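You operate a simulated robot arm through the tools that you are given. There is no shell and no other tool.

You run a simulated robot arm. Do the job below in one go: nothing can be reset, and whatever is moved stays where it is left.

Task
Tidy the breadboard: clamp the brass plate in the black fence and wipe off the purple smear.
Fine: swing the green lever open, lay the plate in, swing the lever shut over it; use the white cloth on the breadboard and put it back. What is to be rubbed or washed off counts as gone when no trace of it is left.

It is judged by the outcome, as a careful person would: the job done as asked, and still so three seconds after it is handed in. It fails if anything else is knocked over, pushed out of place, dropped, spilled or broken. Flat cloth is picked up by pressing the open fingertips on it (5 to 10 N) and closing them slowly along it; thin cloth reads only 2 to 8 mm in the jaws.

Robot
A 6-joint arm with a fingered hand, fixed in place. Base frame: the origin is at the foot of the arm, x ahead of it, y to its left, z up. Lengths are in m, angles in degrees, forces in N, time in s.
With the tool pointing down near the work surface it reaches from about 0.34 to 0.74 m from the base axis. Its first joint turns from -115.0 to 115.0 degrees. Payload 4 kg.
The TCP is the grasp point between the finger pads, 0.026 m short of the fingertips. In the tool frame z runs along the fingers and y along their closing line. The gripper opens to 0.132 m. The gripper's body begins 0.073 m behind the TCP. The gripper is a hand of 4 fingers: y runs from the thumb to the fingers, the wrist lies at [0, 0, -0.239] in the tool frame, and closing takes about 1.5 s.
Orientation is told as [roll, pitch, yaw] about the base's x, y, z axes, in that order, counted from this pose: with the fingers straight down and closing along the base's y, the tool's x points along the base's -x, its y along +y and its z along -z.

Tools
- The arm moves only by the tool play_rows. Its argument "series" is a list of rows, each a list of 7 numbers: the gripper command, from -1 (shut) to 1 (fully open), values between in proportion, then the shift along the base's x, y, z in units of 20 mm (1.0 is 20 mm), then the turn, a rotation vector about the base's x, y, z in units of 6 degrees (1.0 is 6 degrees). In form: [[jaw, x, y, z, wx, wy, wz], ...]. A call has 1 to 20 rows; each row shifts and turns the commanded pose from where the row before left it. A call with a number of a shift or a turn outside -1 to 1 is refused whole. A row lasts 0.2 s, in which the tool goes at most 0.05 m and 8.6 degrees; a call with a longer step from one row to the next is refused whole, and so is a gripper value outside its range. A pose out of reach is approached as far as the arm can. The call stops where the force on the tool passes 90 N (or 10 N more than at its start, if that is more) or the arm is blocked; 0.2 s more then pass. The fingers move at their own pace (about 0.153 m/s each) and stop on an object; they squeeze with about 22 N. The grip force told is the motor's: it shows also when the fingers shut on nothing. Time passes only in rows, and 0.2 s behind the last, so rows that do not move let the fingers close. The reply holds the time, the measured pose of the TCP, the force on the tool along the base axes, the opening and the grip force, in the units named above and with some noise, with the torque about the TCP (base axes, N m) and any sound that the robot's microphone picked up.
- Cameras (640 x 400 px; columns grow to the right, rows downward): "scene" is fixed at [0.218, 0.6502, 1.5626]; the picture's right is [-0.94, -0.33, 0.00], its down [-0.17, 0.47, -0.86] and it looks along [0.29, -0.81, -0.50] (base axes); focal length 321 px, centre (320, 200). "wrist" rides on the gripper at [0.068, 0.002, -0.097] in the tool frame; the picture's right is [-0.03, 1.00, 0.00], its down [-0.82, -0.02, -0.58] and it looks along [-0.58, -0.02, 0.82] (tool axes); focal length 270 px, centre (320, 200). There is no depth. A picture from a camera that has moved, and an enlarged one, comes with that camera's place and axes in the base frame and with its lens.
- capture(camera): a new picture of that camera. No time passes.
- move_column(by): slides the trunk up (or, below 0, down) by that many m; the arm rides with it, the base frame stays. It gives what a move gives, with no picture.
- preshape(shape): the hand has 4 fingers and takes this shape, open, in about a second: jaw (thumb against the fingers, like two jaws); tri (thumb and two fingers); tip (a fingertip pinch); poke (one finger out to press); point (the index stretched); flat (the hand flat); cup (the hand cupped); fist (a fist). The gripper value then closes the fingers along that shape, each until it touches; the sizes above hold for jaw. It gives what a move gives, with no picture.
- inspect(camera, box): a new picture of the part [left, top, right, bottom] of that camera's present view, enlarged. No time passes.
- job_done(): hands the job in; it is judged then, once.

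Nothing tells you positions but the pictures and the camera data. Unless the task says otherwise, let go and move clear before handing in.

The tools are called after "Request:" as name(argument=value, ...) on one line, values as JSON. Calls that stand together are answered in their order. play_rows: Moves the arm, as the interface text tells. Its arguments: {"type":"object","properties":{"series":{"type":"array","items":{"type":"array","items":{"type":"number"}}}},"required":["series"]} The other tools are called the same way: move_column (by) slides the trunk up or down; preshape (shape) gives the hand a shape; capture (camera) takes a picture; inspect (camera, box) takes an enlarged picture of a part of a camera's view; job_done () hands the job in.

At the start:

```text
time_s: 0.0
ee_pos: [0.3273, -0.3557, 1.1276]
tool_rot: [0.0, 0.1, 0.1]
contact_force: [0.0, -0.3, -0.8]
torque: [0.01, -0.03, -0.01]
gripper_width: 0.132
grip_force: 0.0
shape: jaw
trunk travel left (down, up): [-0.875, 0.115]
```

scene: 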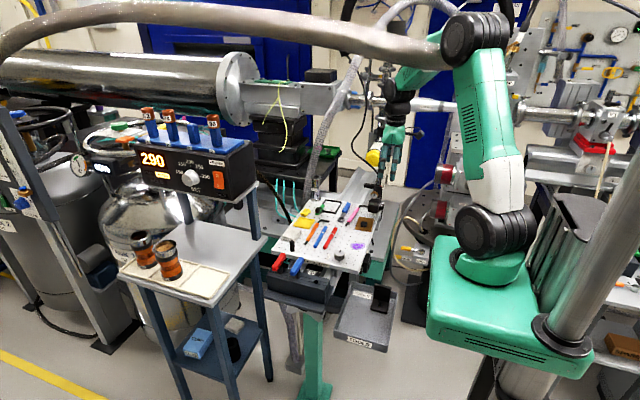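
wrist: 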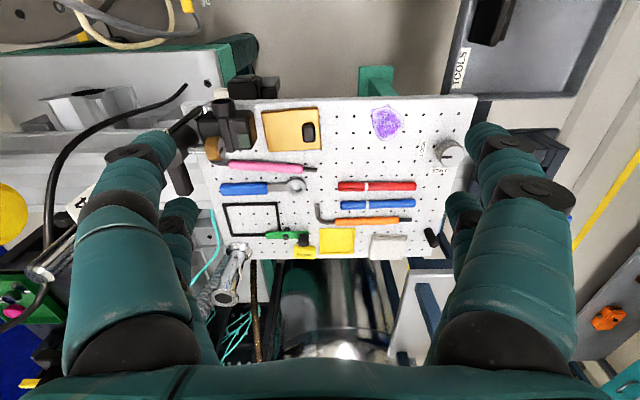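

I see a white perforated breadboard with tools, a brass plate, a purple smear, a black fence outline with a green lever, and a white cloth near the far edge. I'll enlarge both views to locate things.

Request:
inspect(camera="wrist", box=[180, 80, 500, 280])

Request:
inspect(camera="scene", box=[250, 150, 410, 300])

```text
2.00 times, centred on (340, 180) of wrist
camera zoom: at [0.2578, -0.3537, 1.2239], right [0.03, 1.0, 0.0], down [0.82, -0.02, 0.58], along [0.58, -0.02, -0.82], focal length 541 px, centre (280, 240)
```

zoom: 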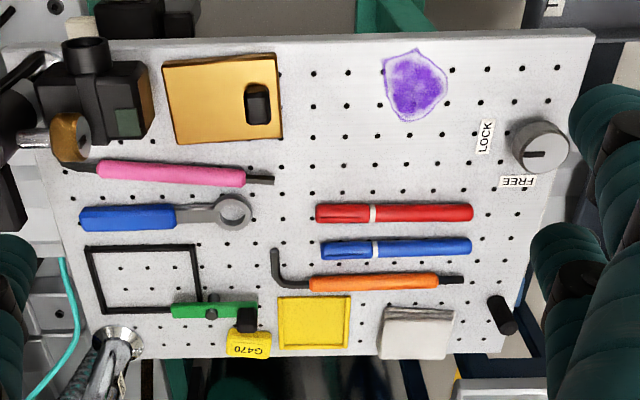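

```text
2.67 times, centred on (330, 225) of scene
camera zoom: at [0.218, 0.6502, 1.5626], right [-0.94, -0.33, 0.0], down [-0.17, 0.47, -0.86], along [0.29, -0.81, -0.5], focal length 856 px, centre (293, 133)
```

zoom: 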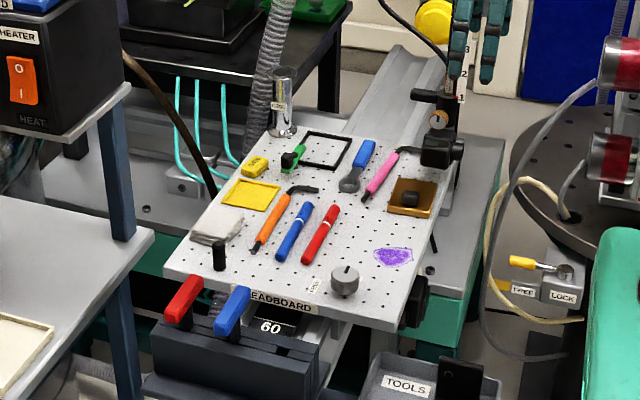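

The board top looks to be at about z 0.82, with the brass plate near (0.41, -0.40) and the fence near (0.58, -0.49). I'll zoom in on the details before I move.

Request:
inspect(camera="wrist", box=[200, 190, 320, 270])

Request:
inspect(camera="wrist", box=[400, 110, 490, 180])

Request:
inspect(camera="scene", box=[305, 190, 375, 240])

Request:
inspect(camera="scene", box=[340, 180, 430, 290])

```text
5.00 times, centred on (260, 230) of wrist
camera zoom: at [0.2578, -0.3537, 1.2239], right [0.03, 1.0, 0.0], down [0.82, -0.02, 0.58], along [0.58, -0.02, -0.82], focal length 1351 px, centre (620, 50)
```

zoom: 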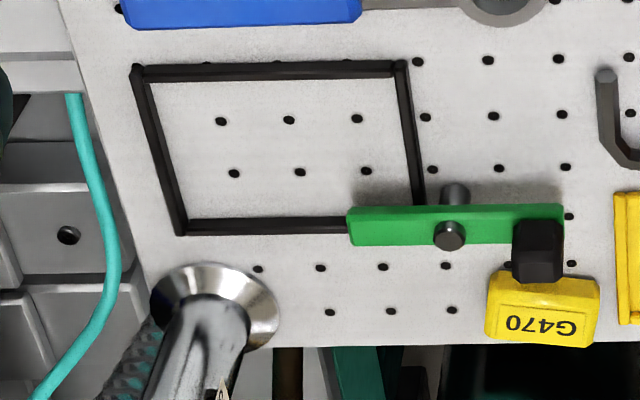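

```text
5.71 times, centred on (445, 145) of wrist
camera zoom: at [0.2578, -0.3537, 1.2239], right [0.03, 1.0, 0.0], down [0.82, -0.02, 0.58], along [0.58, -0.02, -0.82], focal length 1544 px, centre (-394, 514)
```

zoom: 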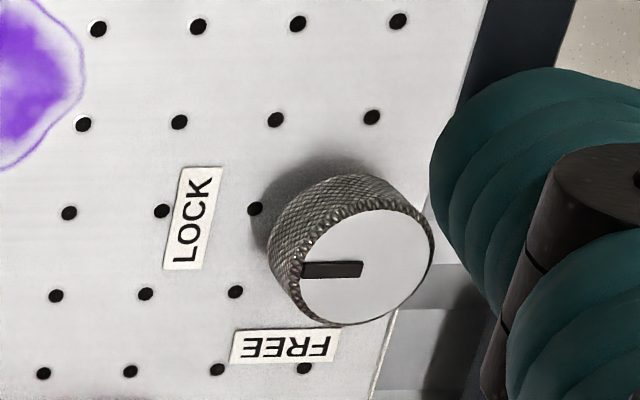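

```text
8.00 times, centred on (340, 215) of scene
camera zoom: at [0.218, 0.6502, 1.5626], right [-0.94, -0.33, 0.0], down [-0.17, 0.47, -0.86], along [0.29, -0.81, -0.5], focal length 2569 px, centre (160, 80)
```

zoom: 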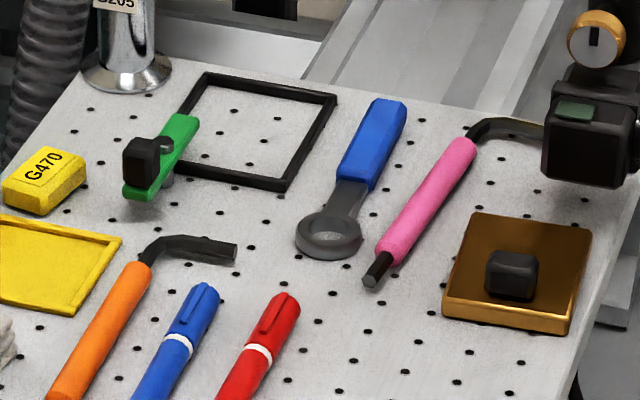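

```text
3.64 times, centred on (385, 235) of scene
camera zoom: at [0.218, 0.6502, 1.5626], right [-0.94, -0.33, 0.0], down [-0.17, 0.47, -0.86], along [0.29, -0.81, -0.5], focal length 1168 px, centre (84, 73)
```

zoom: 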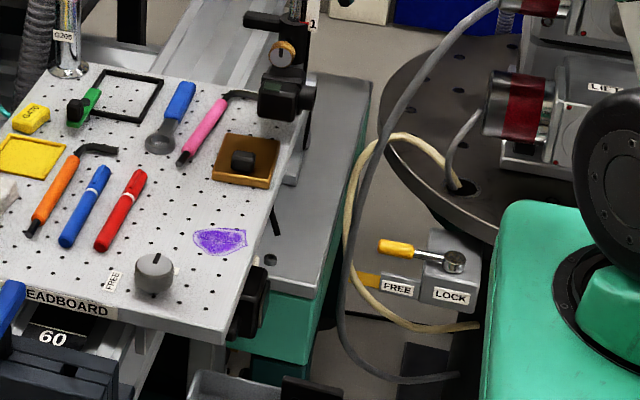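

The board knob already points at LOCK, so I'll leave it alone. The green lever lies over one corner of the fence, and the plate has a black grip knob. Next I'll move the wrist camera closer over the fence for better measurements.

Request:
play_rows(series=[[1, 0.8, -0.5, -0.5, 0, 0, 0], [1, 0.8, -0.5, -0.5, 0, 0, 0], [1, 0.8, -0.5, -0.5, 0, 0, 0], [1, 0.8, -0.5, -0.5, 0, 0, 0], [1, 0.8, -0.5, -0.5, 0, 0, 0], [1, 0.8, -0.5, -0.5, 0, 0, 0], [1, 0, 0, 0, 0, 0, 0]])

Request:
capture(camera="wrist")

Request:
capture(camera="scene")

```text
time_s: 1.6
ee_pos: [0.4219, -0.4162, 1.0675]
tool_rot: [0.0, 0.0, -0.1]
contact_force: [0.6, -0.1, -0.2]
torque: [0.01, 0.01, 0.02]
gripper_width: 0.132
grip_force: 0.1
shape: jaw
trunk travel left (down, up): [-0.875, 0.115]
```

```text
taken
camera wrist: at [0.3533, -0.4143, 1.1635], right [0.03, 1.0, 0.0], down [0.82, -0.02, 0.58], along [0.58, -0.02, -0.82], focal length 270 px, centre (320, 200)
```

wrist: 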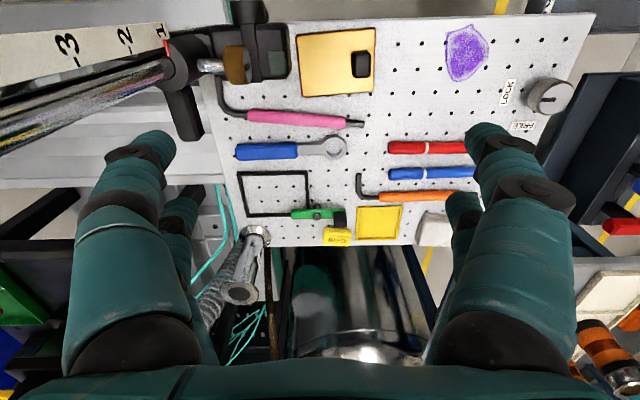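

```text
taken
```

scene: 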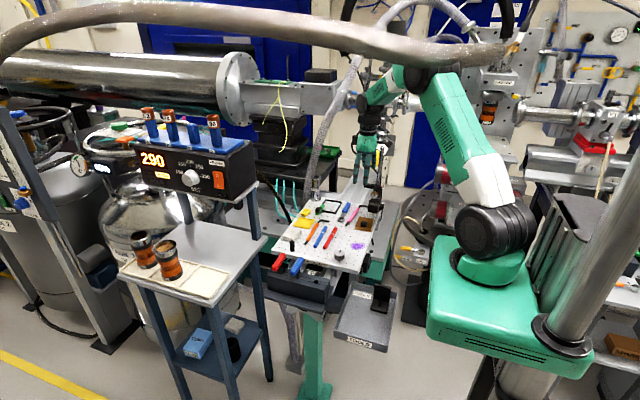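

Request:
inspect(camera="scene", box=[290, 40, 450, 280])

Request:
inspect(camera="wrist", box=[180, 130, 380, 260])

Request:
inspect(camera="wrist", box=[140, 0, 400, 160])

```text
1.67 times, centred on (370, 160) of scene
camera zoom: at [0.218, 0.6502, 1.5626], right [-0.94, -0.33, 0.0], down [-0.17, 0.47, -0.86], along [0.29, -0.81, -0.5], focal length 535 px, centre (237, 267)
```

zoom: 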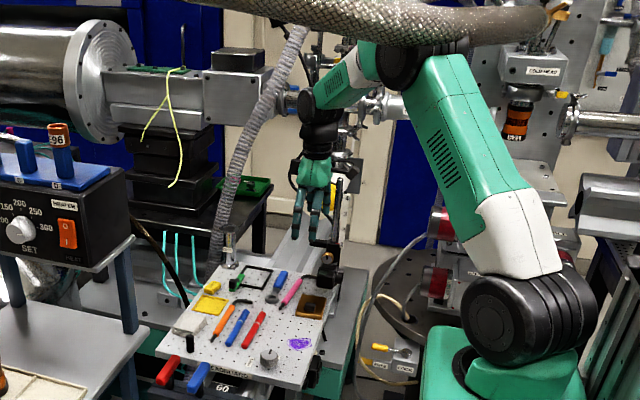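

```text
3.08 times, centred on (280, 195) of wrist
camera zoom: at [0.3533, -0.4143, 1.1635], right [0.03, 1.0, 0.0], down [0.82, -0.02, 0.58], along [0.58, -0.02, -0.82], focal length 832 px, centre (443, 215)
```

zoom: 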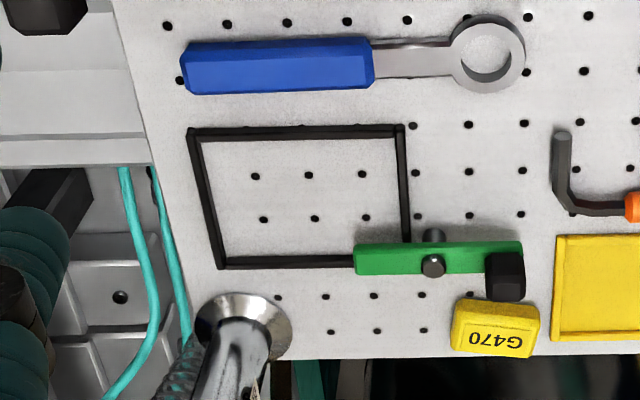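

```text
2.46 times, centred on (270, 80) of wrist
camera zoom: at [0.3533, -0.4143, 1.1635], right [0.03, 1.0, 0.0], down [0.82, -0.02, 0.58], along [0.58, -0.02, -0.82], focal length 665 px, centre (443, 495)
```

zoom: 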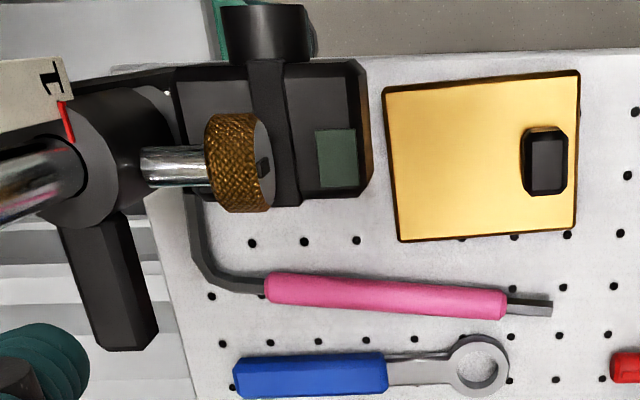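

I'm moving lower and further out so the wrist camera looks at the fence and lever from close range. I'm staying clear of the tall post near (0.40, -0.53).

Request:
play_rows(series=[[1, 0.65, -0.1, -0.8, 0, 0, 0], [1, 0.65, -0.1, -0.8, 0, 0, 0], [1, 0.65, -0.1, -0.8, 0, 0, 0], [1, 0.65, -0.1, -0.8, 0, 0, 0], [1, 0.65, -0.1, -0.8, 0, 0, 0], [1, 0.65, -0.1, -0.8, 0, 0, 0], [1, 0, 0, 0, 0, 0, 0]])

Request:
capture(camera="wrist")

Request:
inspect(camera="wrist", box=[200, 130, 440, 280])

Request:
inspect(camera="scene", box=[300, 120, 420, 280])

```text
time_s: 3.2
ee_pos: [0.5009, -0.4278, 0.9721]
tool_rot: [0.0, 0.0, 0.0]
contact_force: [-0.3, -0.4, -1.2]
torque: [0.02, -0.01, -0.01]
gripper_width: 0.1319
grip_force: 0.0
shape: jaw
trunk travel left (down, up): [-0.875, 0.115]
```

```text
taken
camera wrist: at [0.4314, -0.4255, 1.0677], right [0.03, 1.0, 0.0], down [0.82, -0.02, 0.58], along [0.58, -0.02, -0.82], focal length 270 px, centre (320, 200)
```

wrist: 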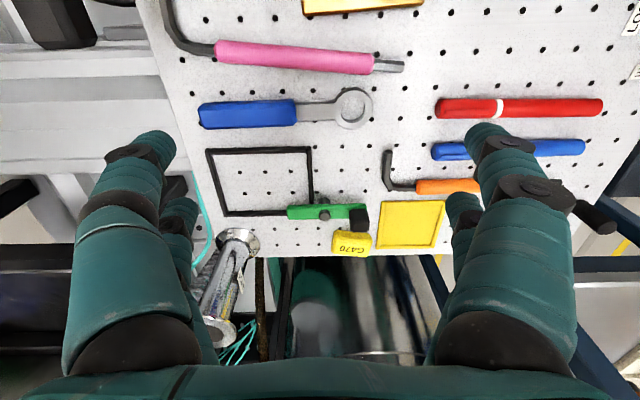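

```text
2.67 times, centred on (320, 205) of wrist
camera zoom: at [0.4314, -0.4255, 1.0677], right [0.03, 1.0, 0.0], down [0.82, -0.02, 0.58], along [0.58, -0.02, -0.82], focal length 721 px, centre (320, 187)
```

zoom: 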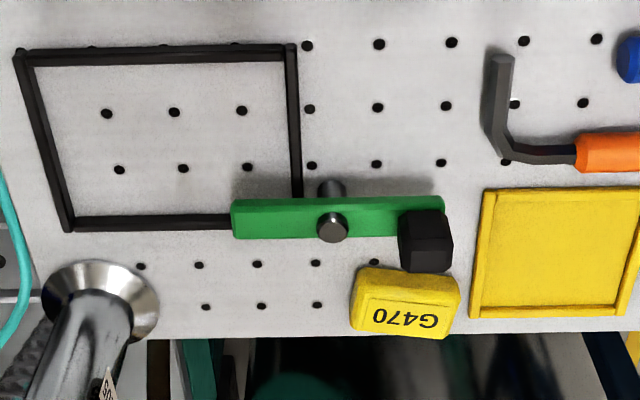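

```text
2.50 times, centred on (360, 200) of scene
camera zoom: at [0.218, 0.6502, 1.5626], right [-0.94, -0.33, 0.0], down [-0.17, 0.47, -0.86], along [0.29, -0.81, -0.5], focal length 803 px, centre (220, 200)
```

zoom: 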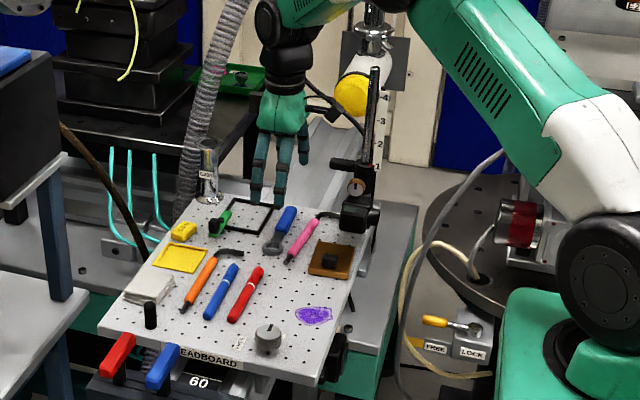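

The hole grid matches a 25 mm pitch, which puts the board top near z 0.836. I'll shift the camera sideways for a second viewpoint, so I can measure the height of the lever and its handle.

Request:
play_rows(series=[[1, 0.9, 0.4, 0, 0, 0, 0], [1, 0.9, 0.4, 0, 0, 0, 0], [1, 0.9, 0.4, 0, 0, 0, 0], [1, 0.5, 0.2, 0, 0, 0, 0], [1, 0, 0, 0, 0, 0, 0]])

Request:
capture(camera="wrist")

Request:
inspect(camera="wrist", box=[200, 50, 440, 200])

```text
time_s: 4.4
ee_pos: [0.5644, -0.3997, 0.9716]
tool_rot: [0.0, 0.0, -0.1]
contact_force: [0.1, 0.2, -0.3]
torque: [-0.02, -0.02, -0.01]
gripper_width: 0.1319
grip_force: 0.0
shape: jaw
trunk travel left (down, up): [-0.875, 0.115]
```

```text
taken
camera wrist: at [0.4957, -0.3975, 1.068], right [0.03, 1.0, 0.0], down [0.82, -0.02, 0.58], along [0.58, -0.02, -0.82], focal length 270 px, centre (320, 200)
```

wrist: 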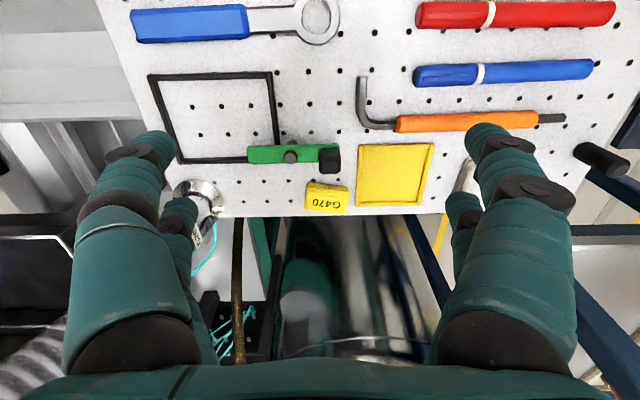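

```text
2.67 times, centred on (320, 125) of wrist
camera zoom: at [0.4957, -0.3975, 1.068], right [0.03, 1.0, 0.0], down [0.82, -0.02, 0.58], along [0.58, -0.02, -0.82], focal length 721 px, centre (320, 400)
```

zoom: 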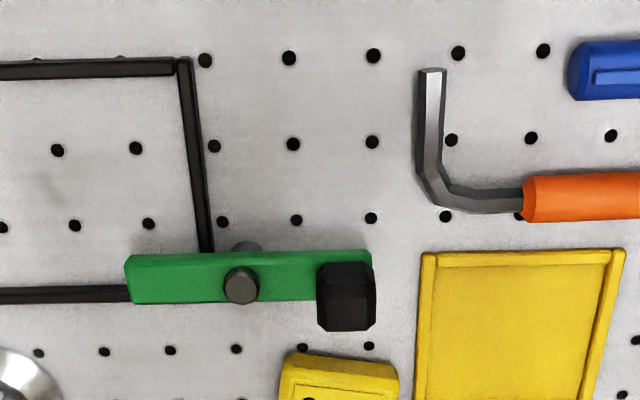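

I now have the pin at about (0.600, -0.427), the lever top at z ≈ 0.853, and the black handle at (0.605, -0.392) with its top at z ≈ 0.868. The G470 block starts at x ≈ 0.639. Before I touch anything, I'll partly close the hand in free air to see how the fingers are laid out.

Request:
play_rows(series=[[-0.5, 0, 0, 0, 0, 0, 0], [-0.5, 0, 0, 0, 0, 0, 0], [-0.5, 0, 0, 0, 0, 0, 0], [-0.5, 0, 0, 0, 0, 0, 0], [-0.5, 0, 0, 0, 0, 0, 0], [-0.5, 0, 0, 0, 0, 0, 0]])

Request:
capture(camera="wrist")

Request:
inspect(camera="scene", box=[320, 100, 400, 220])

```text
time_s: 5.8
ee_pos: [0.5657, -0.3991, 0.9718]
tool_rot: [0.0, -0.2, 0.0]
contact_force: [0.0, 0.4, -0.2]
torque: [0.03, -0.02, 0.0]
gripper_width: 0.0334
grip_force: 0.0
shape: jaw
trunk travel left (down, up): [-0.875, 0.115]
```

```text
taken
camera wrist: at [0.4955, -0.3975, 1.0679], right [0.03, 1.0, 0.0], down [0.82, -0.02, 0.58], along [0.58, -0.02, -0.82], focal length 270 px, centre (320, 200)
```

wrist: 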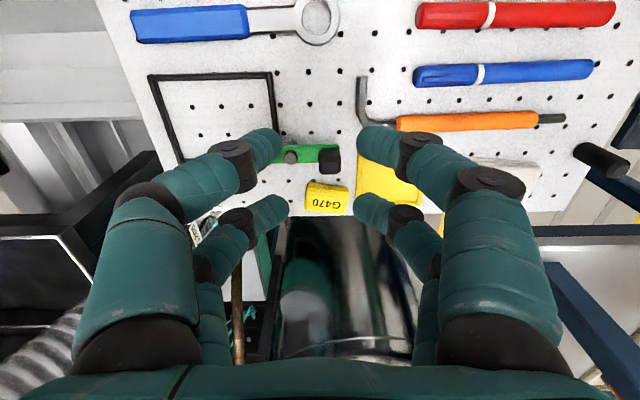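

```text
3.33 times, centred on (360, 160) of scene
camera zoom: at [0.218, 0.6502, 1.5626], right [-0.94, -0.33, 0.0], down [-0.17, 0.47, -0.86], along [0.29, -0.81, -0.5], focal length 1070 px, centre (187, 333)
```

zoom: 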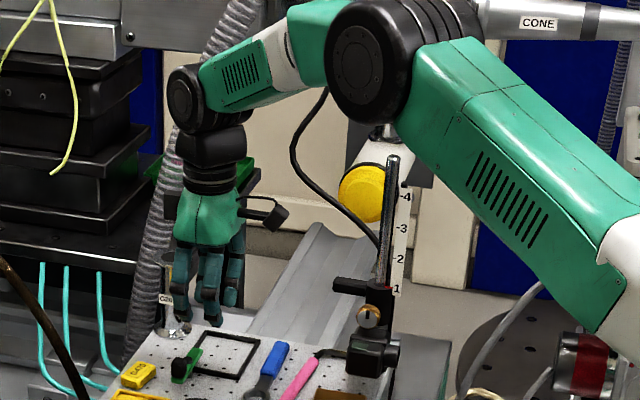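

The hand has two finger pairs side by side with a gap of about 2 cm between them. I'll check the other hand shapes in free air before I choose one for the lever and one for the knob.

Request:
preshape(shape="tip")

Request:
capture(camera="wrist")

Request:
play_rows(series=[[-0.5, 0, 0, 0, 0, 0, 0], [-0.5, 0, 0, 0, 0, 0, 0], [-0.5, 0, 0, 0, 0, 0, 0], [-0.5, 0, 0, 0, 0, 0, 0], [-0.5, 0, 0, 0, 0, 0, 0], [-0.5, 0, 0, 0, 0, 0, 0]])

Request:
capture(camera="wrist")

Request:
preshape(shape="poke")

Request:
capture(camera="wrist")

```text
time_s: 6.7
ee_pos: [0.5651, -0.3999, 0.9716]
tool_rot: [0.1, 0.0, 0.0]
contact_force: [-0.6, -0.5, 0.5]
torque: [0.0, -0.03, 0.0]
gripper_width: 0.132
grip_force: 0.1
shape: tip
trunk travel left (down, up): [-0.875, 0.115]
```

```text
taken
camera wrist: at [0.4955, -0.3975, 1.0679], right [0.03, 1.0, 0.0], down [0.82, -0.02, 0.58], along [0.58, -0.02, -0.82], focal length 270 px, centre (320, 200)
```

wrist: 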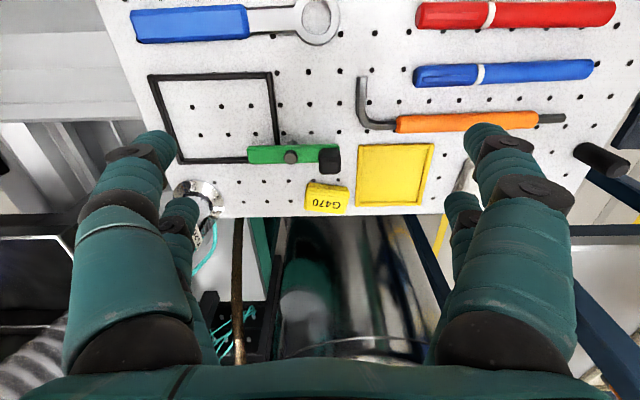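

```text
time_s: 8.1
ee_pos: [0.5651, -0.3991, 0.9718]
tool_rot: [0.0, 0.0, 0.0]
contact_force: [0.4, 0.4, -1.2]
torque: [0.0, 0.0, -0.02]
gripper_width: 0.0335
grip_force: 0.2
shape: tip
trunk travel left (down, up): [-0.875, 0.115]
```

```text
taken
camera wrist: at [0.4955, -0.3975, 1.0679], right [0.03, 1.0, 0.0], down [0.82, -0.02, 0.58], along [0.58, -0.02, -0.82], focal length 270 px, centre (320, 200)
```

wrist: 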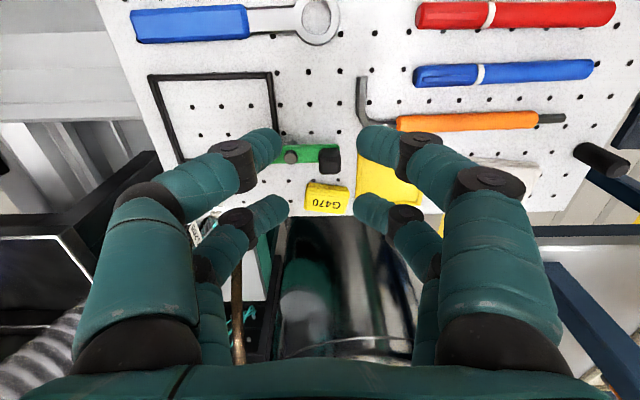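

```text
time_s: 9.0
ee_pos: [0.5649, -0.4, 0.9723]
tool_rot: [-0.1, 0.0, 0.0]
contact_force: [-0.5, -0.3, 0.1]
torque: [0.03, 0.0, 0.01]
gripper_width: 0.0001
grip_force: 0.1
shape: poke
trunk travel left (down, up): [-0.875, 0.115]
```

```text
taken
camera wrist: at [0.4955, -0.3975, 1.0679], right [0.03, 1.0, 0.0], down [0.82, -0.02, 0.58], along [0.58, -0.02, -0.82], focal length 270 px, centre (320, 200)
```

wrist: 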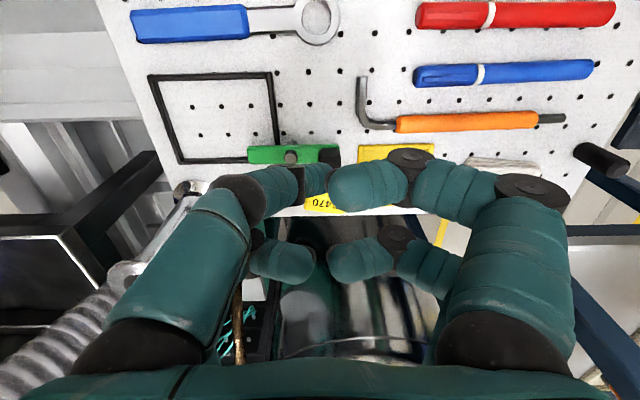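

"Jaw" and "tip" look alike here, so I'll use the closed jaw as a pusher. It will go on the far (+x) side of the lever handle with the fingertips above the G470 block, then turn the lever about its pin with the hand turning along. First I'll close the hand and yaw it by -90° at a safe height.

Request:
preshape(shape="jaw")

Request:
play_rows(series=[[-1, 0.21, 0.06, 0, 0, 0, -1], [-1, 0.21, 0.06, 0, 0, 0, -1], [-1, 0.21, 0.06, 0, 0, 0, -1], [-1, 0.21, 0.06, 0, 0, 0, -1], [-1, 0.21, 0.06, 0, 0, 0, -1], [-1, 0.21, 0.06, 0, 0, 0, -1], [-1, 0.21, 0.06, 0, 0, 0, -1], [-1, 0.21, 0.06, 0, 0, 0, -1], [-1, 0.21, 0.06, 0, 0, 0, -1], [-1, 0.21, 0.06, 0, 0, 0, -1], [-1, 0.21, 0.06, 0, 0, 0, -1], [-1, 0.21, 0.06, 0, 0, 0, -1], [-1, 0.21, 0.06, 0, 0, 0, -1], [-1, 0.21, 0.06, 0, 0, 0, -1], [-1, 0.21, 0.06, 0, 0, 0, -1], [-1, 0, 0, 0, 0, 0, 0]])

Request:
capture(camera="wrist")

Request:
inspect(camera="scene", box=[300, 120, 400, 250])

```text
time_s: 9.9
ee_pos: [0.5656, -0.3993, 0.9706]
tool_rot: [0.0, 0.0, 0.0]
contact_force: [-0.7, 0.5, -0.5]
torque: [0.02, 0.0, 0.05]
gripper_width: 0.1317
grip_force: 0.0
shape: jaw
trunk travel left (down, up): [-0.875, 0.115]
```

```text
time_s: 13.3
ee_pos: [0.6275, -0.3815, 0.9723]
tool_rot: [-0.1, 0.0, -90.1]
contact_force: [-0.3, 0.3, 0.4]
torque: [0.02, 0.0, -0.01]
gripper_width: 0.0001
grip_force: 21.9
shape: jaw
trunk travel left (down, up): [-0.875, 0.115]
```

```text
taken
camera wrist: at [0.6294, -0.313, 1.0679], right [1.0, -0.03, 0.0], down [-0.02, -0.82, 0.58], along [-0.02, -0.58, -0.82], focal length 270 px, centre (320, 200)
```

wrist: 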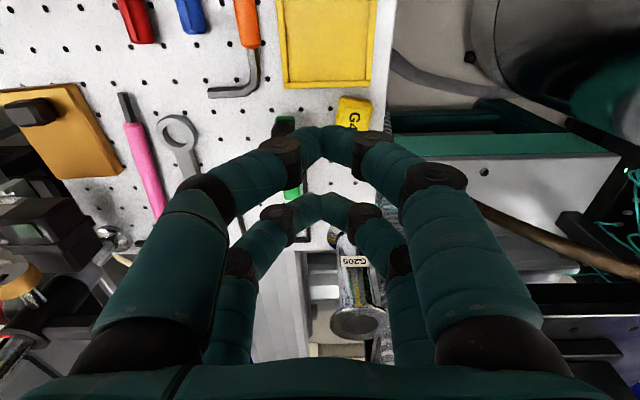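

```text
3.08 times, centred on (350, 185) of scene
camera zoom: at [0.218, 0.6502, 1.5626], right [-0.94, -0.33, 0.0], down [-0.17, 0.47, -0.86], along [0.29, -0.81, -0.5], focal length 988 px, centre (228, 246)
```

zoom: 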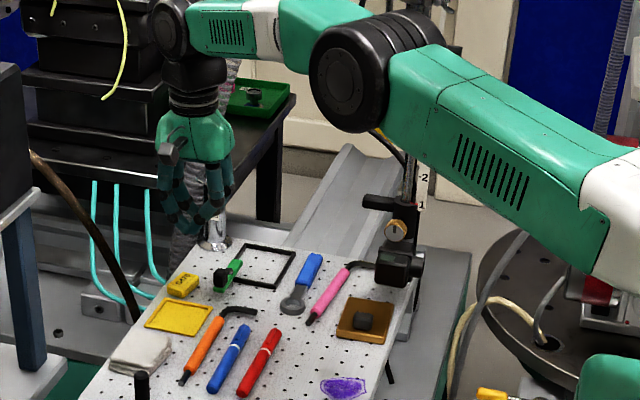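

Request:
inspect(camera="wrist", box=[240, 80, 400, 180])

Request:
inspect(camera="wrist", box=[0, 60, 180, 220])

```text
4.00 times, centred on (320, 130) of wrist
camera zoom: at [0.6294, -0.313, 1.0679], right [1.0, -0.03, 0.0], down [-0.02, -0.82, 0.58], along [-0.02, -0.58, -0.82], focal length 1081 px, centre (320, 480)
```

zoom: 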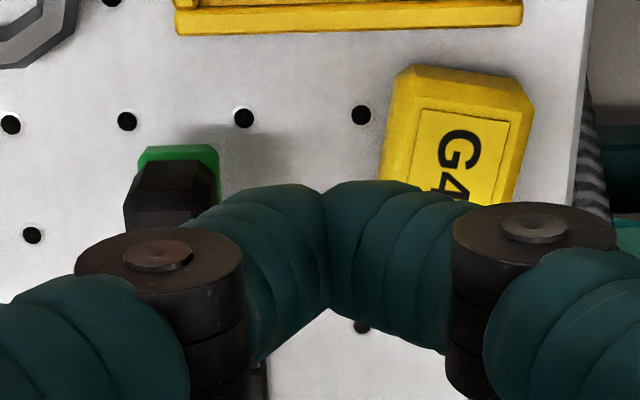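

```text
2.50 times, centred on (90, 140) of wrist
camera zoom: at [0.6294, -0.313, 1.0679], right [1.0, -0.03, 0.0], down [-0.02, -0.82, 0.58], along [-0.02, -0.58, -0.82], focal length 676 px, centre (895, 350)
```

zoom: 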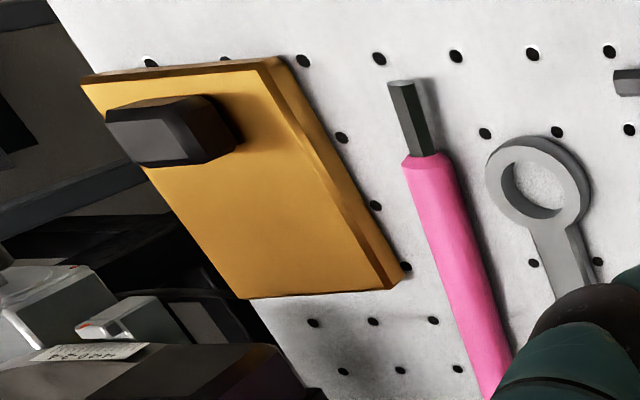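

The closed fingers form a V, so a loose cage around the handle will work better and needs less reach. I'll open to about 36 mm, centre over the handle, and stop just above it to check.

Request:
play_rows(series=[[-0.45, -0.4, 0, 0, 0, 0, 0], [-0.45, -0.4, 0, -0.6, 0, 0, 0], [-0.45, -0.33, 0, -0.7, 0, 0, 0], [-0.45, 0, 0, -0.7, 0, 0, 0], [-0.45, 0, 0, -0.7, 0, 0, 0], [-0.45, 0, 0, -0.65, 0, 0, 0], [-0.45, 0, 0, 0, 0, 0, 0]])

Request:
inspect(camera="wrist", box=[200, 60, 440, 240])

Request:
inspect(camera="scene", box=[305, 170, 375, 240])

```text
time_s: 14.9
ee_pos: [0.6057, -0.3815, 0.9039]
tool_rot: [0.0, 0.0, -90.0]
contact_force: [1.4, 0.1, -0.8]
torque: [-0.01, 0.02, -0.02]
gripper_width: 0.0363
grip_force: 0.0
shape: jaw
trunk travel left (down, up): [-0.875, 0.115]
```

```text
2.22 times, centred on (320, 150) of wrist
camera zoom: at [0.6065, -0.3134, 1.0009], right [1.0, -0.03, 0.0], down [-0.02, -0.82, 0.58], along [-0.01, -0.58, -0.82], focal length 601 px, centre (320, 311)
```

zoom: 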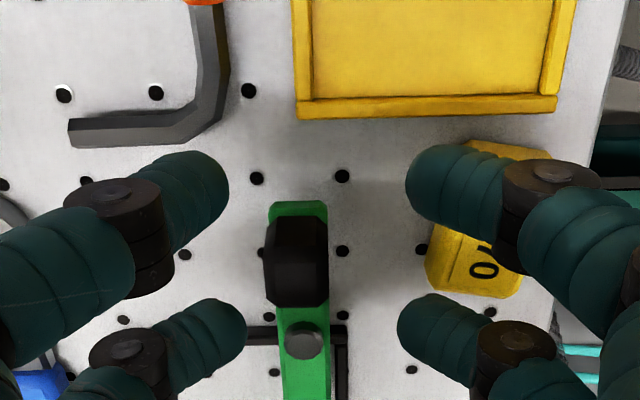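

```text
5.71 times, centred on (340, 205) of scene
camera zoom: at [0.218, 0.6502, 1.5626], right [-0.94, -0.33, 0.0], down [-0.17, 0.47, -0.86], along [0.29, -0.81, -0.5], focal length 1835 px, centre (206, 171)
```

zoom: 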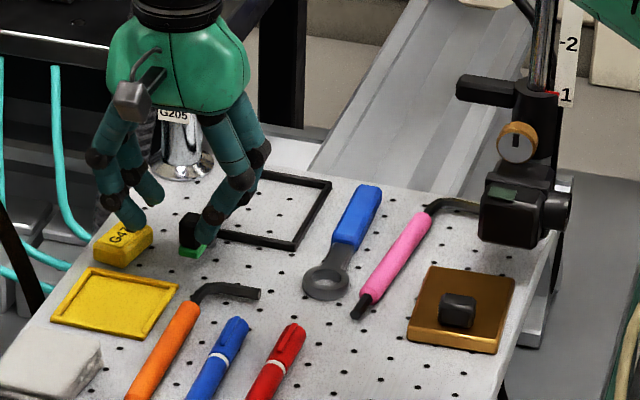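

The handle centre now reads about (0.600, -0.395). I'll shift slightly in -x, descend around the handle with the tips just above lever-top height, and close on it.

Request:
play_rows(series=[[-0.45, -0.28, 0, 0, 0, 0, 0], [-0.45, 0, 0, -0.4, 0, 0, 0], [-0.45, 0, 0, -0.4, 0, 0, 0], [-0.45, 0, 0, -0.45, 0, 0, 0], [-0.45, 0, 0, 0, 0, 0, 0]])

Request:
inspect(camera="wrist", box=[200, 60, 440, 240])

Request:
inspect(camera="scene", box=[305, 180, 365, 230])

```text
time_s: 16.1
ee_pos: [0.6003, -0.3816, 0.8794]
tool_rot: [-0.1, 0.0, -89.9]
contact_force: [1.0, -0.2, 0.0]
torque: [0.0, -0.02, 0.02]
gripper_width: 0.036
grip_force: 0.0
shape: jaw
trunk travel left (down, up): [-0.875, 0.115]
```

```text
2.22 times, centred on (320, 150) of wrist
camera zoom: at [0.6008, -0.313, 0.9755], right [1.0, -0.03, 0.0], down [-0.02, -0.82, 0.58], along [-0.01, -0.58, -0.82], focal length 601 px, centre (320, 311)
```

zoom: 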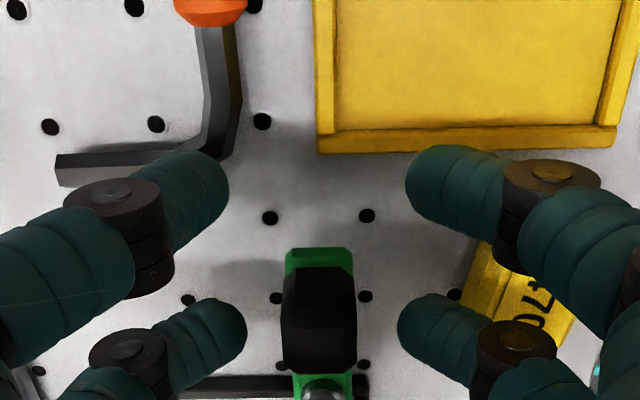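

```text
8.00 times, centred on (335, 205) of scene
camera zoom: at [0.218, 0.6502, 1.5626], right [-0.94, -0.33, 0.0], down [-0.17, 0.47, -0.86], along [0.29, -0.81, -0.5], focal length 2569 px, centre (200, 160)
```

zoom: 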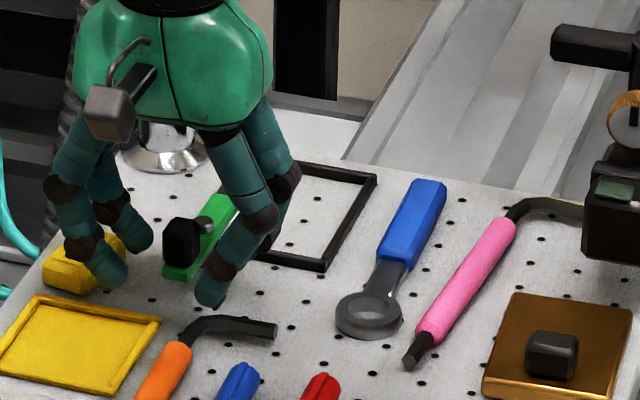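

The handle sits centred between the far finger pair. I'm closing on it now.

Request:
play_rows(series=[[-0.6, 0, 0, 0, 0, 0, 0], [-0.75, 0, 0, 0, 0, 0, 0], [-0.85, 0, 0, 0, 0, 0, 0], [-0.85, 0, 0, 0, 0, 0, 0], [-0.85, 0, 0, 0, 0, 0, 0]])

Request:
inspect(camera="wrist", box=[200, 60, 440, 240])

```text
time_s: 17.3
ee_pos: [0.5992, -0.3816, 0.8793]
tool_rot: [0.0, 0.0, -90.1]
contact_force: [-0.2, -0.1, 0.5]
torque: [0.03, 0.0, -0.01]
gripper_width: 0.0106
grip_force: 0.0
shape: jaw
trunk travel left (down, up): [-0.875, 0.115]
```

```text
2.22 times, centred on (320, 150) of wrist
camera zoom: at [0.6007, -0.313, 0.9757], right [1.0, -0.03, 0.0], down [-0.02, -0.82, 0.58], along [-0.01, -0.58, -0.82], focal length 601 px, centre (320, 311)
```

zoom: 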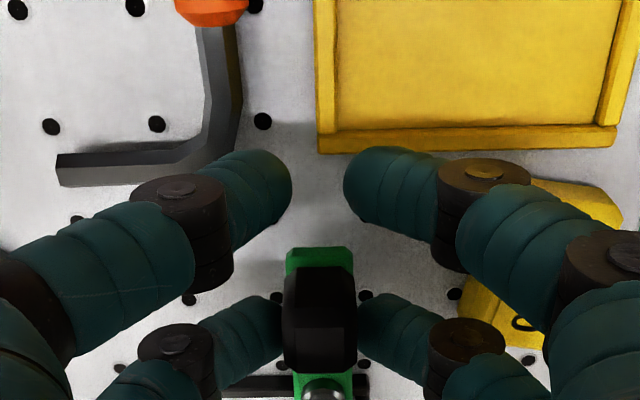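

Request:
play_rows(series=[[-1, 0, 0, 0, 0, 0, 0], [-1, 0, 0, 0, 0, 0, 0], [-1, 0, 0, 0, 0, 0, 0], [-1, 0, 0, 0, 0, 0, 0]])

Request:
inspect(camera="wrist", box=[200, 60, 440, 240])

```text
time_s: 18.3
ee_pos: [0.5996, -0.3822, 0.8785]
tool_rot: [0.0, 0.0, -90.0]
contact_force: [-1.1, 0.2, -2.5]
torque: [0.03, 0.0, -0.01]
gripper_width: 0.0
grip_force: 22.3
shape: jaw
trunk travel left (down, up): [-0.875, 0.115]
```

```text
2.22 times, centred on (320, 150) of wrist
camera zoom: at [0.6008, -0.3131, 0.9753], right [1.0, -0.03, 0.0], down [-0.02, -0.82, 0.58], along [-0.02, -0.58, -0.82], focal length 601 px, centre (320, 311)
```

zoom: 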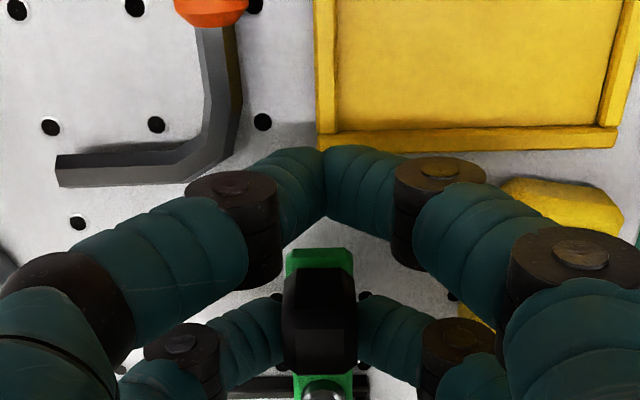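

The far pair has stopped on the handle while the near pair closed on nothing. I'll swing 15° about the pin as a test and check that the lever follows.

Request:
play_rows(series=[[-1, -0.195, -0.009, 0, 0, 0, 0.8333], [-1, -0.193, -0.026, 0, 0, 0, 0.8333], [-1, -0.19, -0.042, 0, 0, 0, 0.8333], [-1, 0, 0, 0, 0, 0, 0]])

Request:
inspect(camera="wrist", box=[200, 60, 440, 240])

Request:
inspect(camera="scene", box=[305, 180, 365, 230])

```text
time_s: 19.3
ee_pos: [0.5884, -0.3827, 0.8789]
tool_rot: [-0.1, 0.0, -75.0]
contact_force: [-1.1, 1.2, -4.9]
torque: [0.06, 0.03, 0.0]
gripper_width: 0.0001
grip_force: 21.9
shape: jaw
trunk travel left (down, up): [-0.875, 0.115]
```

```text
2.22 times, centred on (320, 150) of wrist
camera zoom: at [0.5715, -0.3165, 0.9754], right [0.97, 0.23, 0.0], down [0.19, -0.79, 0.58], along [0.13, -0.56, -0.82], focal length 601 px, centre (320, 311)
```

zoom: 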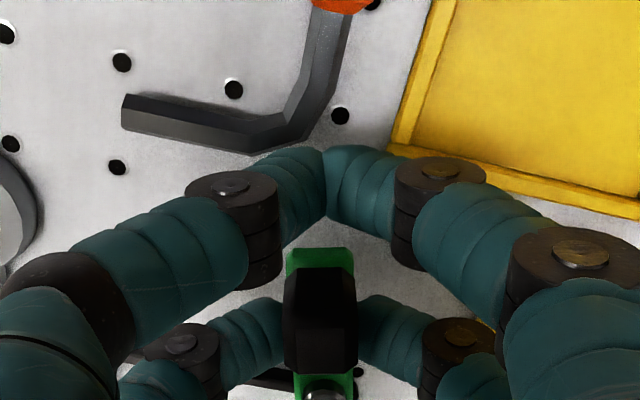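

```text
8.00 times, centred on (335, 205) of scene
camera zoom: at [0.218, 0.6502, 1.5626], right [-0.94, -0.33, 0.0], down [-0.17, 0.47, -0.86], along [0.29, -0.81, -0.5], focal length 2569 px, centre (200, 160)
```

zoom: 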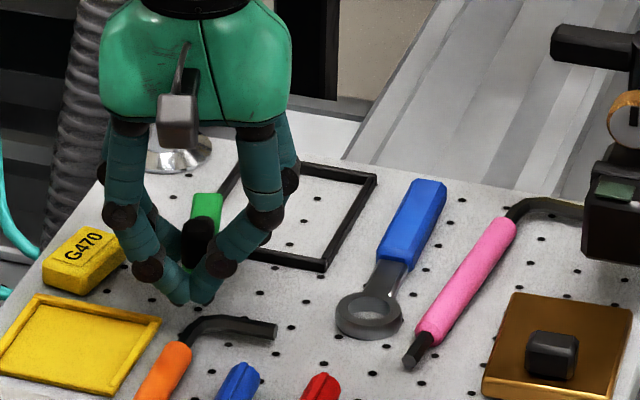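

The lever follows the hand with very little force, so I'll carry on to about 75°.

Request:
play_rows(series=[[-1, -0.186, -0.059, 0, 0, 0, 0.8333], [-1, -0.18, -0.075, 0, 0, 0, 0.8333], [-1, -0.173, -0.09, 0, 0, 0, 0.8333], [-1, -0.165, -0.105, 0, 0, 0, 0.8333], [-1, -0.155, -0.119, 0, 0, 0, 0.8333], [-1, -0.144, -0.132, 0, 0, 0, 0.8333], [-1, -0.132, -0.144, 0, 0, 0, 0.8333], [-1, -0.119, -0.155, 0, 0, 0, 0.8333], [-1, -0.105, -0.165, 0, 0, 0, 0.8333], [-1, -0.09, -0.173, 0, 0, 0, 0.8333], [-1, -0.075, -0.18, 0, 0, 0, 0.8333], [-1, -0.059, -0.186, 0, 0, 0, 0.8333], [-1, 0, 0, 0, 0, 0, 0]])

Request:
capture(camera="wrist")

Request:
inspect(camera="scene", box=[305, 180, 365, 230])

```text
time_s: 22.1
ee_pos: [0.5567, -0.4146, 0.8797]
tool_rot: [0.0, 0.0, -15.0]
contact_force: [0.9, 1.8, -5.9]
torque: [0.08, 0.09, 0.15]
gripper_width: 0.0002
grip_force: 21.8
shape: jaw
trunk travel left (down, up): [-0.875, 0.115]
```

```text
taken
camera wrist: at [0.4904, -0.3956, 0.9755], right [0.28, 0.96, 0.0], down [0.78, -0.23, 0.58], along [0.55, -0.16, -0.82], focal length 270 px, centre (320, 200)
```

wrist: 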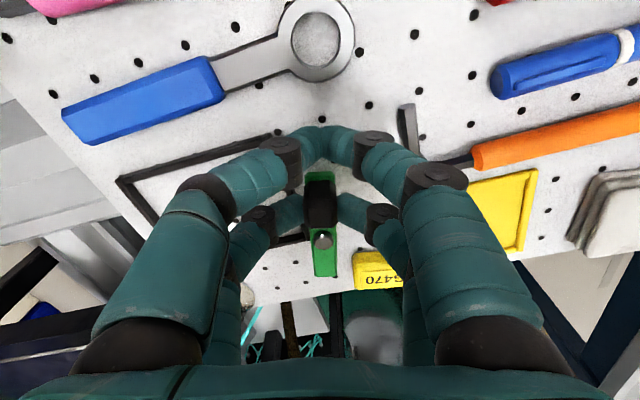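

```text
8.00 times, centred on (335, 205) of scene
camera zoom: at [0.218, 0.6502, 1.5626], right [-0.94, -0.33, 0.0], down [-0.17, 0.47, -0.86], along [0.29, -0.81, -0.5], focal length 2569 px, centre (200, 160)
```

zoom: 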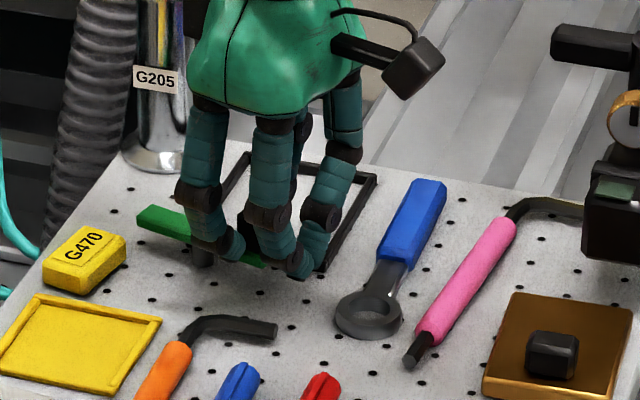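

The lever now stands at about 75° open. I'll release the handle, lift straight up, and look at the fence.

Request:
play_rows(series=[[-0.5, 0, 0, 0, 0, 0, 0], [-0.5, 0, 0, 0, 0, 0, 0], [-0.5, 0, 0, 0.5, 0, 0, 0], [-0.5, 0, 0, 0.8, 0, 0, 0], [-0.5, 0, 0, 0.9, 0, 0, 0], [-0.5, -0.3, 0, 0.9, 0, 0, 0.5], [-0.5, -0.5, 0, 0.9, 0, 0, 1], [-0.5, -0.5, 0, 0.5, 0, 0, 1], [-0.5, -0.5, 0, 0, 0, 0, 0], [-0.5, -0.5, 0, 0, 0, 0, 0], [-0.5, 0, 0, 0, 0, 0, 0]])

Request:
capture(camera="wrist")

Request:
inspect(camera="wrist", box=[180, 80, 420, 230])

```text
time_s: 24.5
ee_pos: [0.5113, -0.4147, 0.969]
tool_rot: [0.0, 0.0, 0.0]
contact_force: [-0.4, 0.0, -0.4]
torque: [0.0, 0.02, 0.02]
gripper_width: 0.0329
grip_force: 0.1
shape: jaw
trunk travel left (down, up): [-0.875, 0.115]
```

```text
taken
camera wrist: at [0.4411, -0.4129, 1.0658], right [0.03, 1.0, 0.0], down [0.82, -0.02, 0.58], along [0.58, -0.02, -0.82], focal length 270 px, centre (320, 200)
```

wrist: 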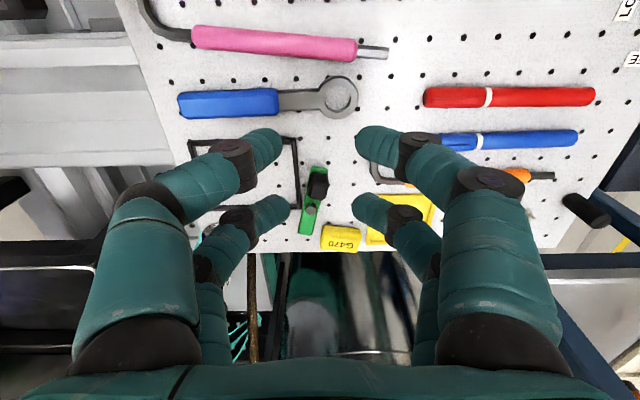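

```text
2.67 times, centred on (300, 155) of wrist
camera zoom: at [0.4411, -0.4129, 1.0658], right [0.03, 1.0, 0.0], down [0.82, -0.02, 0.58], along [0.58, -0.02, -0.82], focal length 721 px, centre (373, 320)
```

zoom: 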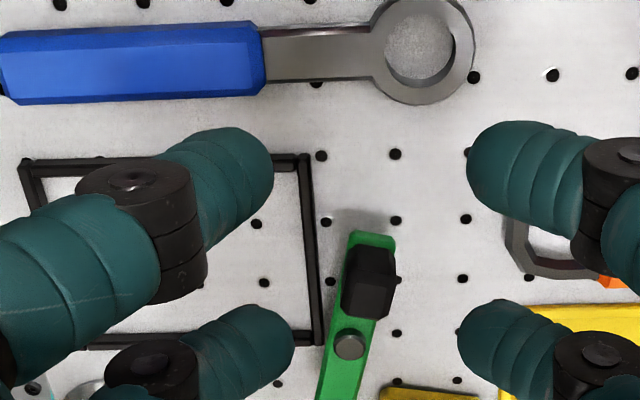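

The lever is open and clear of the fence. Next I'll go over the brass plate to measure it and its knob.

Request:
play_rows(series=[[-0.2, -0.95, 0.25, 0.2, 0, 0, 0], [-0.2, -0.95, 0.25, 0.1, 0, 0, 0], [-0.2, -0.95, 0.25, 0, 0, 0, 0], [-0.2, -0.95, 0.25, 0, 0, 0, 0], [-0.2, -0.95, 0.25, 0, 0, 0, 0], [-0.2, -0.95, 0.25, 0, 0, 0, 0], [-0.2, -0.95, 0.25, 0, 0, 0, 0], [-0.2, -0.95, 0.25, 0, 0, 0, 0], [-0.2, -0.95, 0.25, 0, 0, 0, 0], [-0.2, -0.95, 0, 0, 0, 0, 0], [-0.2, 0, 0, 0, 0, 0, 0]])

Request:
capture(camera="wrist")

Request:
inspect(camera="wrist", box=[200, 110, 440, 260])

```text
time_s: 26.9
ee_pos: [0.3207, -0.3698, 0.9767]
tool_rot: [-0.1, 0.0, 0.0]
contact_force: [-0.1, -0.3, 0.1]
torque: [0.01, -0.01, -0.01]
gripper_width: 0.0524
grip_force: 0.1
shape: jaw
trunk travel left (down, up): [-0.875, 0.115]
```

```text
taken
camera wrist: at [0.2516, -0.3676, 1.0722], right [0.03, 1.0, 0.0], down [0.82, -0.02, 0.58], along [0.58, -0.02, -0.82], focal length 270 px, centre (320, 200)
```

wrist: 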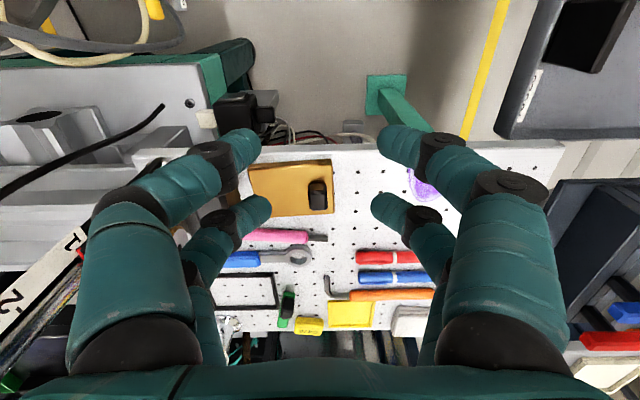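

```text
2.67 times, centred on (320, 185) of wrist
camera zoom: at [0.2516, -0.3676, 1.0722], right [0.03, 1.0, 0.0], down [0.82, -0.02, 0.58], along [0.58, -0.02, -0.82], focal length 721 px, centre (320, 240)
```

zoom: 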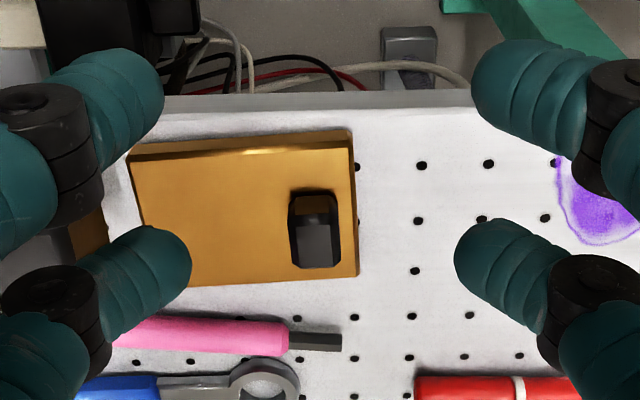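

The plate is about 60 × 80 mm and 8 mm thick. Its knob is near (0.403, -0.374) with its top at z ≈ 0.862, and the plate is turned about 3° relative to the fence. I'll move over the knob so the far finger pair lines up with it, then check.

Request:
play_rows(series=[[-0.3, 0.7, -0.05, -0.4, 0, 0, 0.17], [-0.3, 0.7, -0.05, -0.6, 0, 0, 0.16], [-0.3, 0.7, -0.05, -0.7, 0, 0, 0], [-0.3, 0.7, -0.06, -0.8, 0, 0, 0], [-0.3, 0.57, 0, -0.8, 0, 0, 0], [-0.3, 0, 0, 0, 0, 0, 0]])

Request:
inspect(camera="wrist", box=[180, 90, 460, 265])

Request:
inspect(camera="scene", box=[330, 180, 400, 240])

```text
time_s: 28.3
ee_pos: [0.3897, -0.3746, 0.9098]
tool_rot: [0.1, -0.1, 1.9]
contact_force: [0.5, -0.5, -0.1]
torque: [0.0, 0.0, -0.01]
gripper_width: 0.0463
grip_force: 0.1
shape: jaw
trunk travel left (down, up): [-0.875, 0.115]
```

```text
2.29 times, centred on (320, 178) of wrist
camera zoom: at [0.3196, -0.3748, 1.0061], right [-0.01, 1.0, 0.0], down [0.82, 0.01, 0.58], along [0.58, 0.0, -0.82], focal length 618 px, centre (320, 251)
```

zoom: 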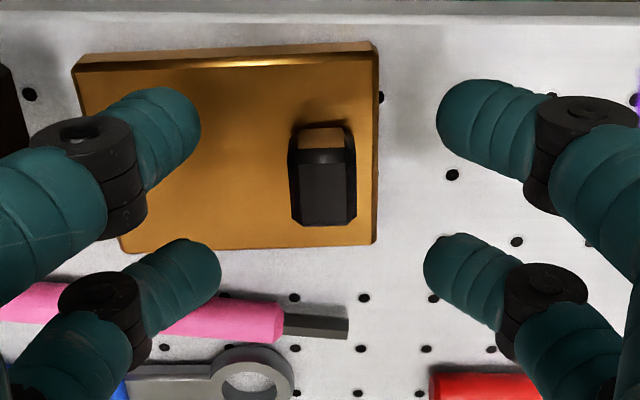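

```text
6.67 times, centred on (365, 210) of scene
camera zoom: at [0.218, 0.6502, 1.5626], right [-0.94, -0.33, 0.0], down [-0.17, 0.47, -0.86], along [0.29, -0.81, -0.5], focal length 2141 px, centre (20, 133)
```

zoom: 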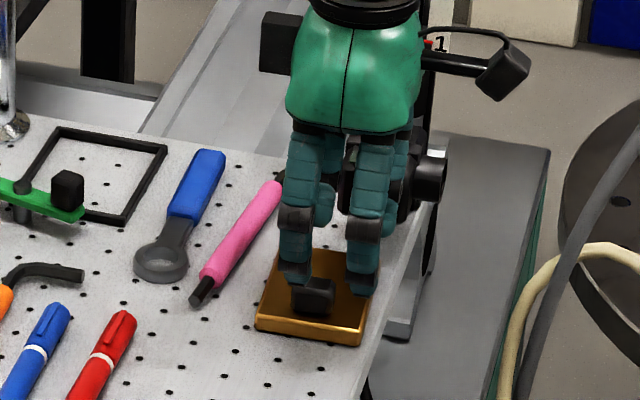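

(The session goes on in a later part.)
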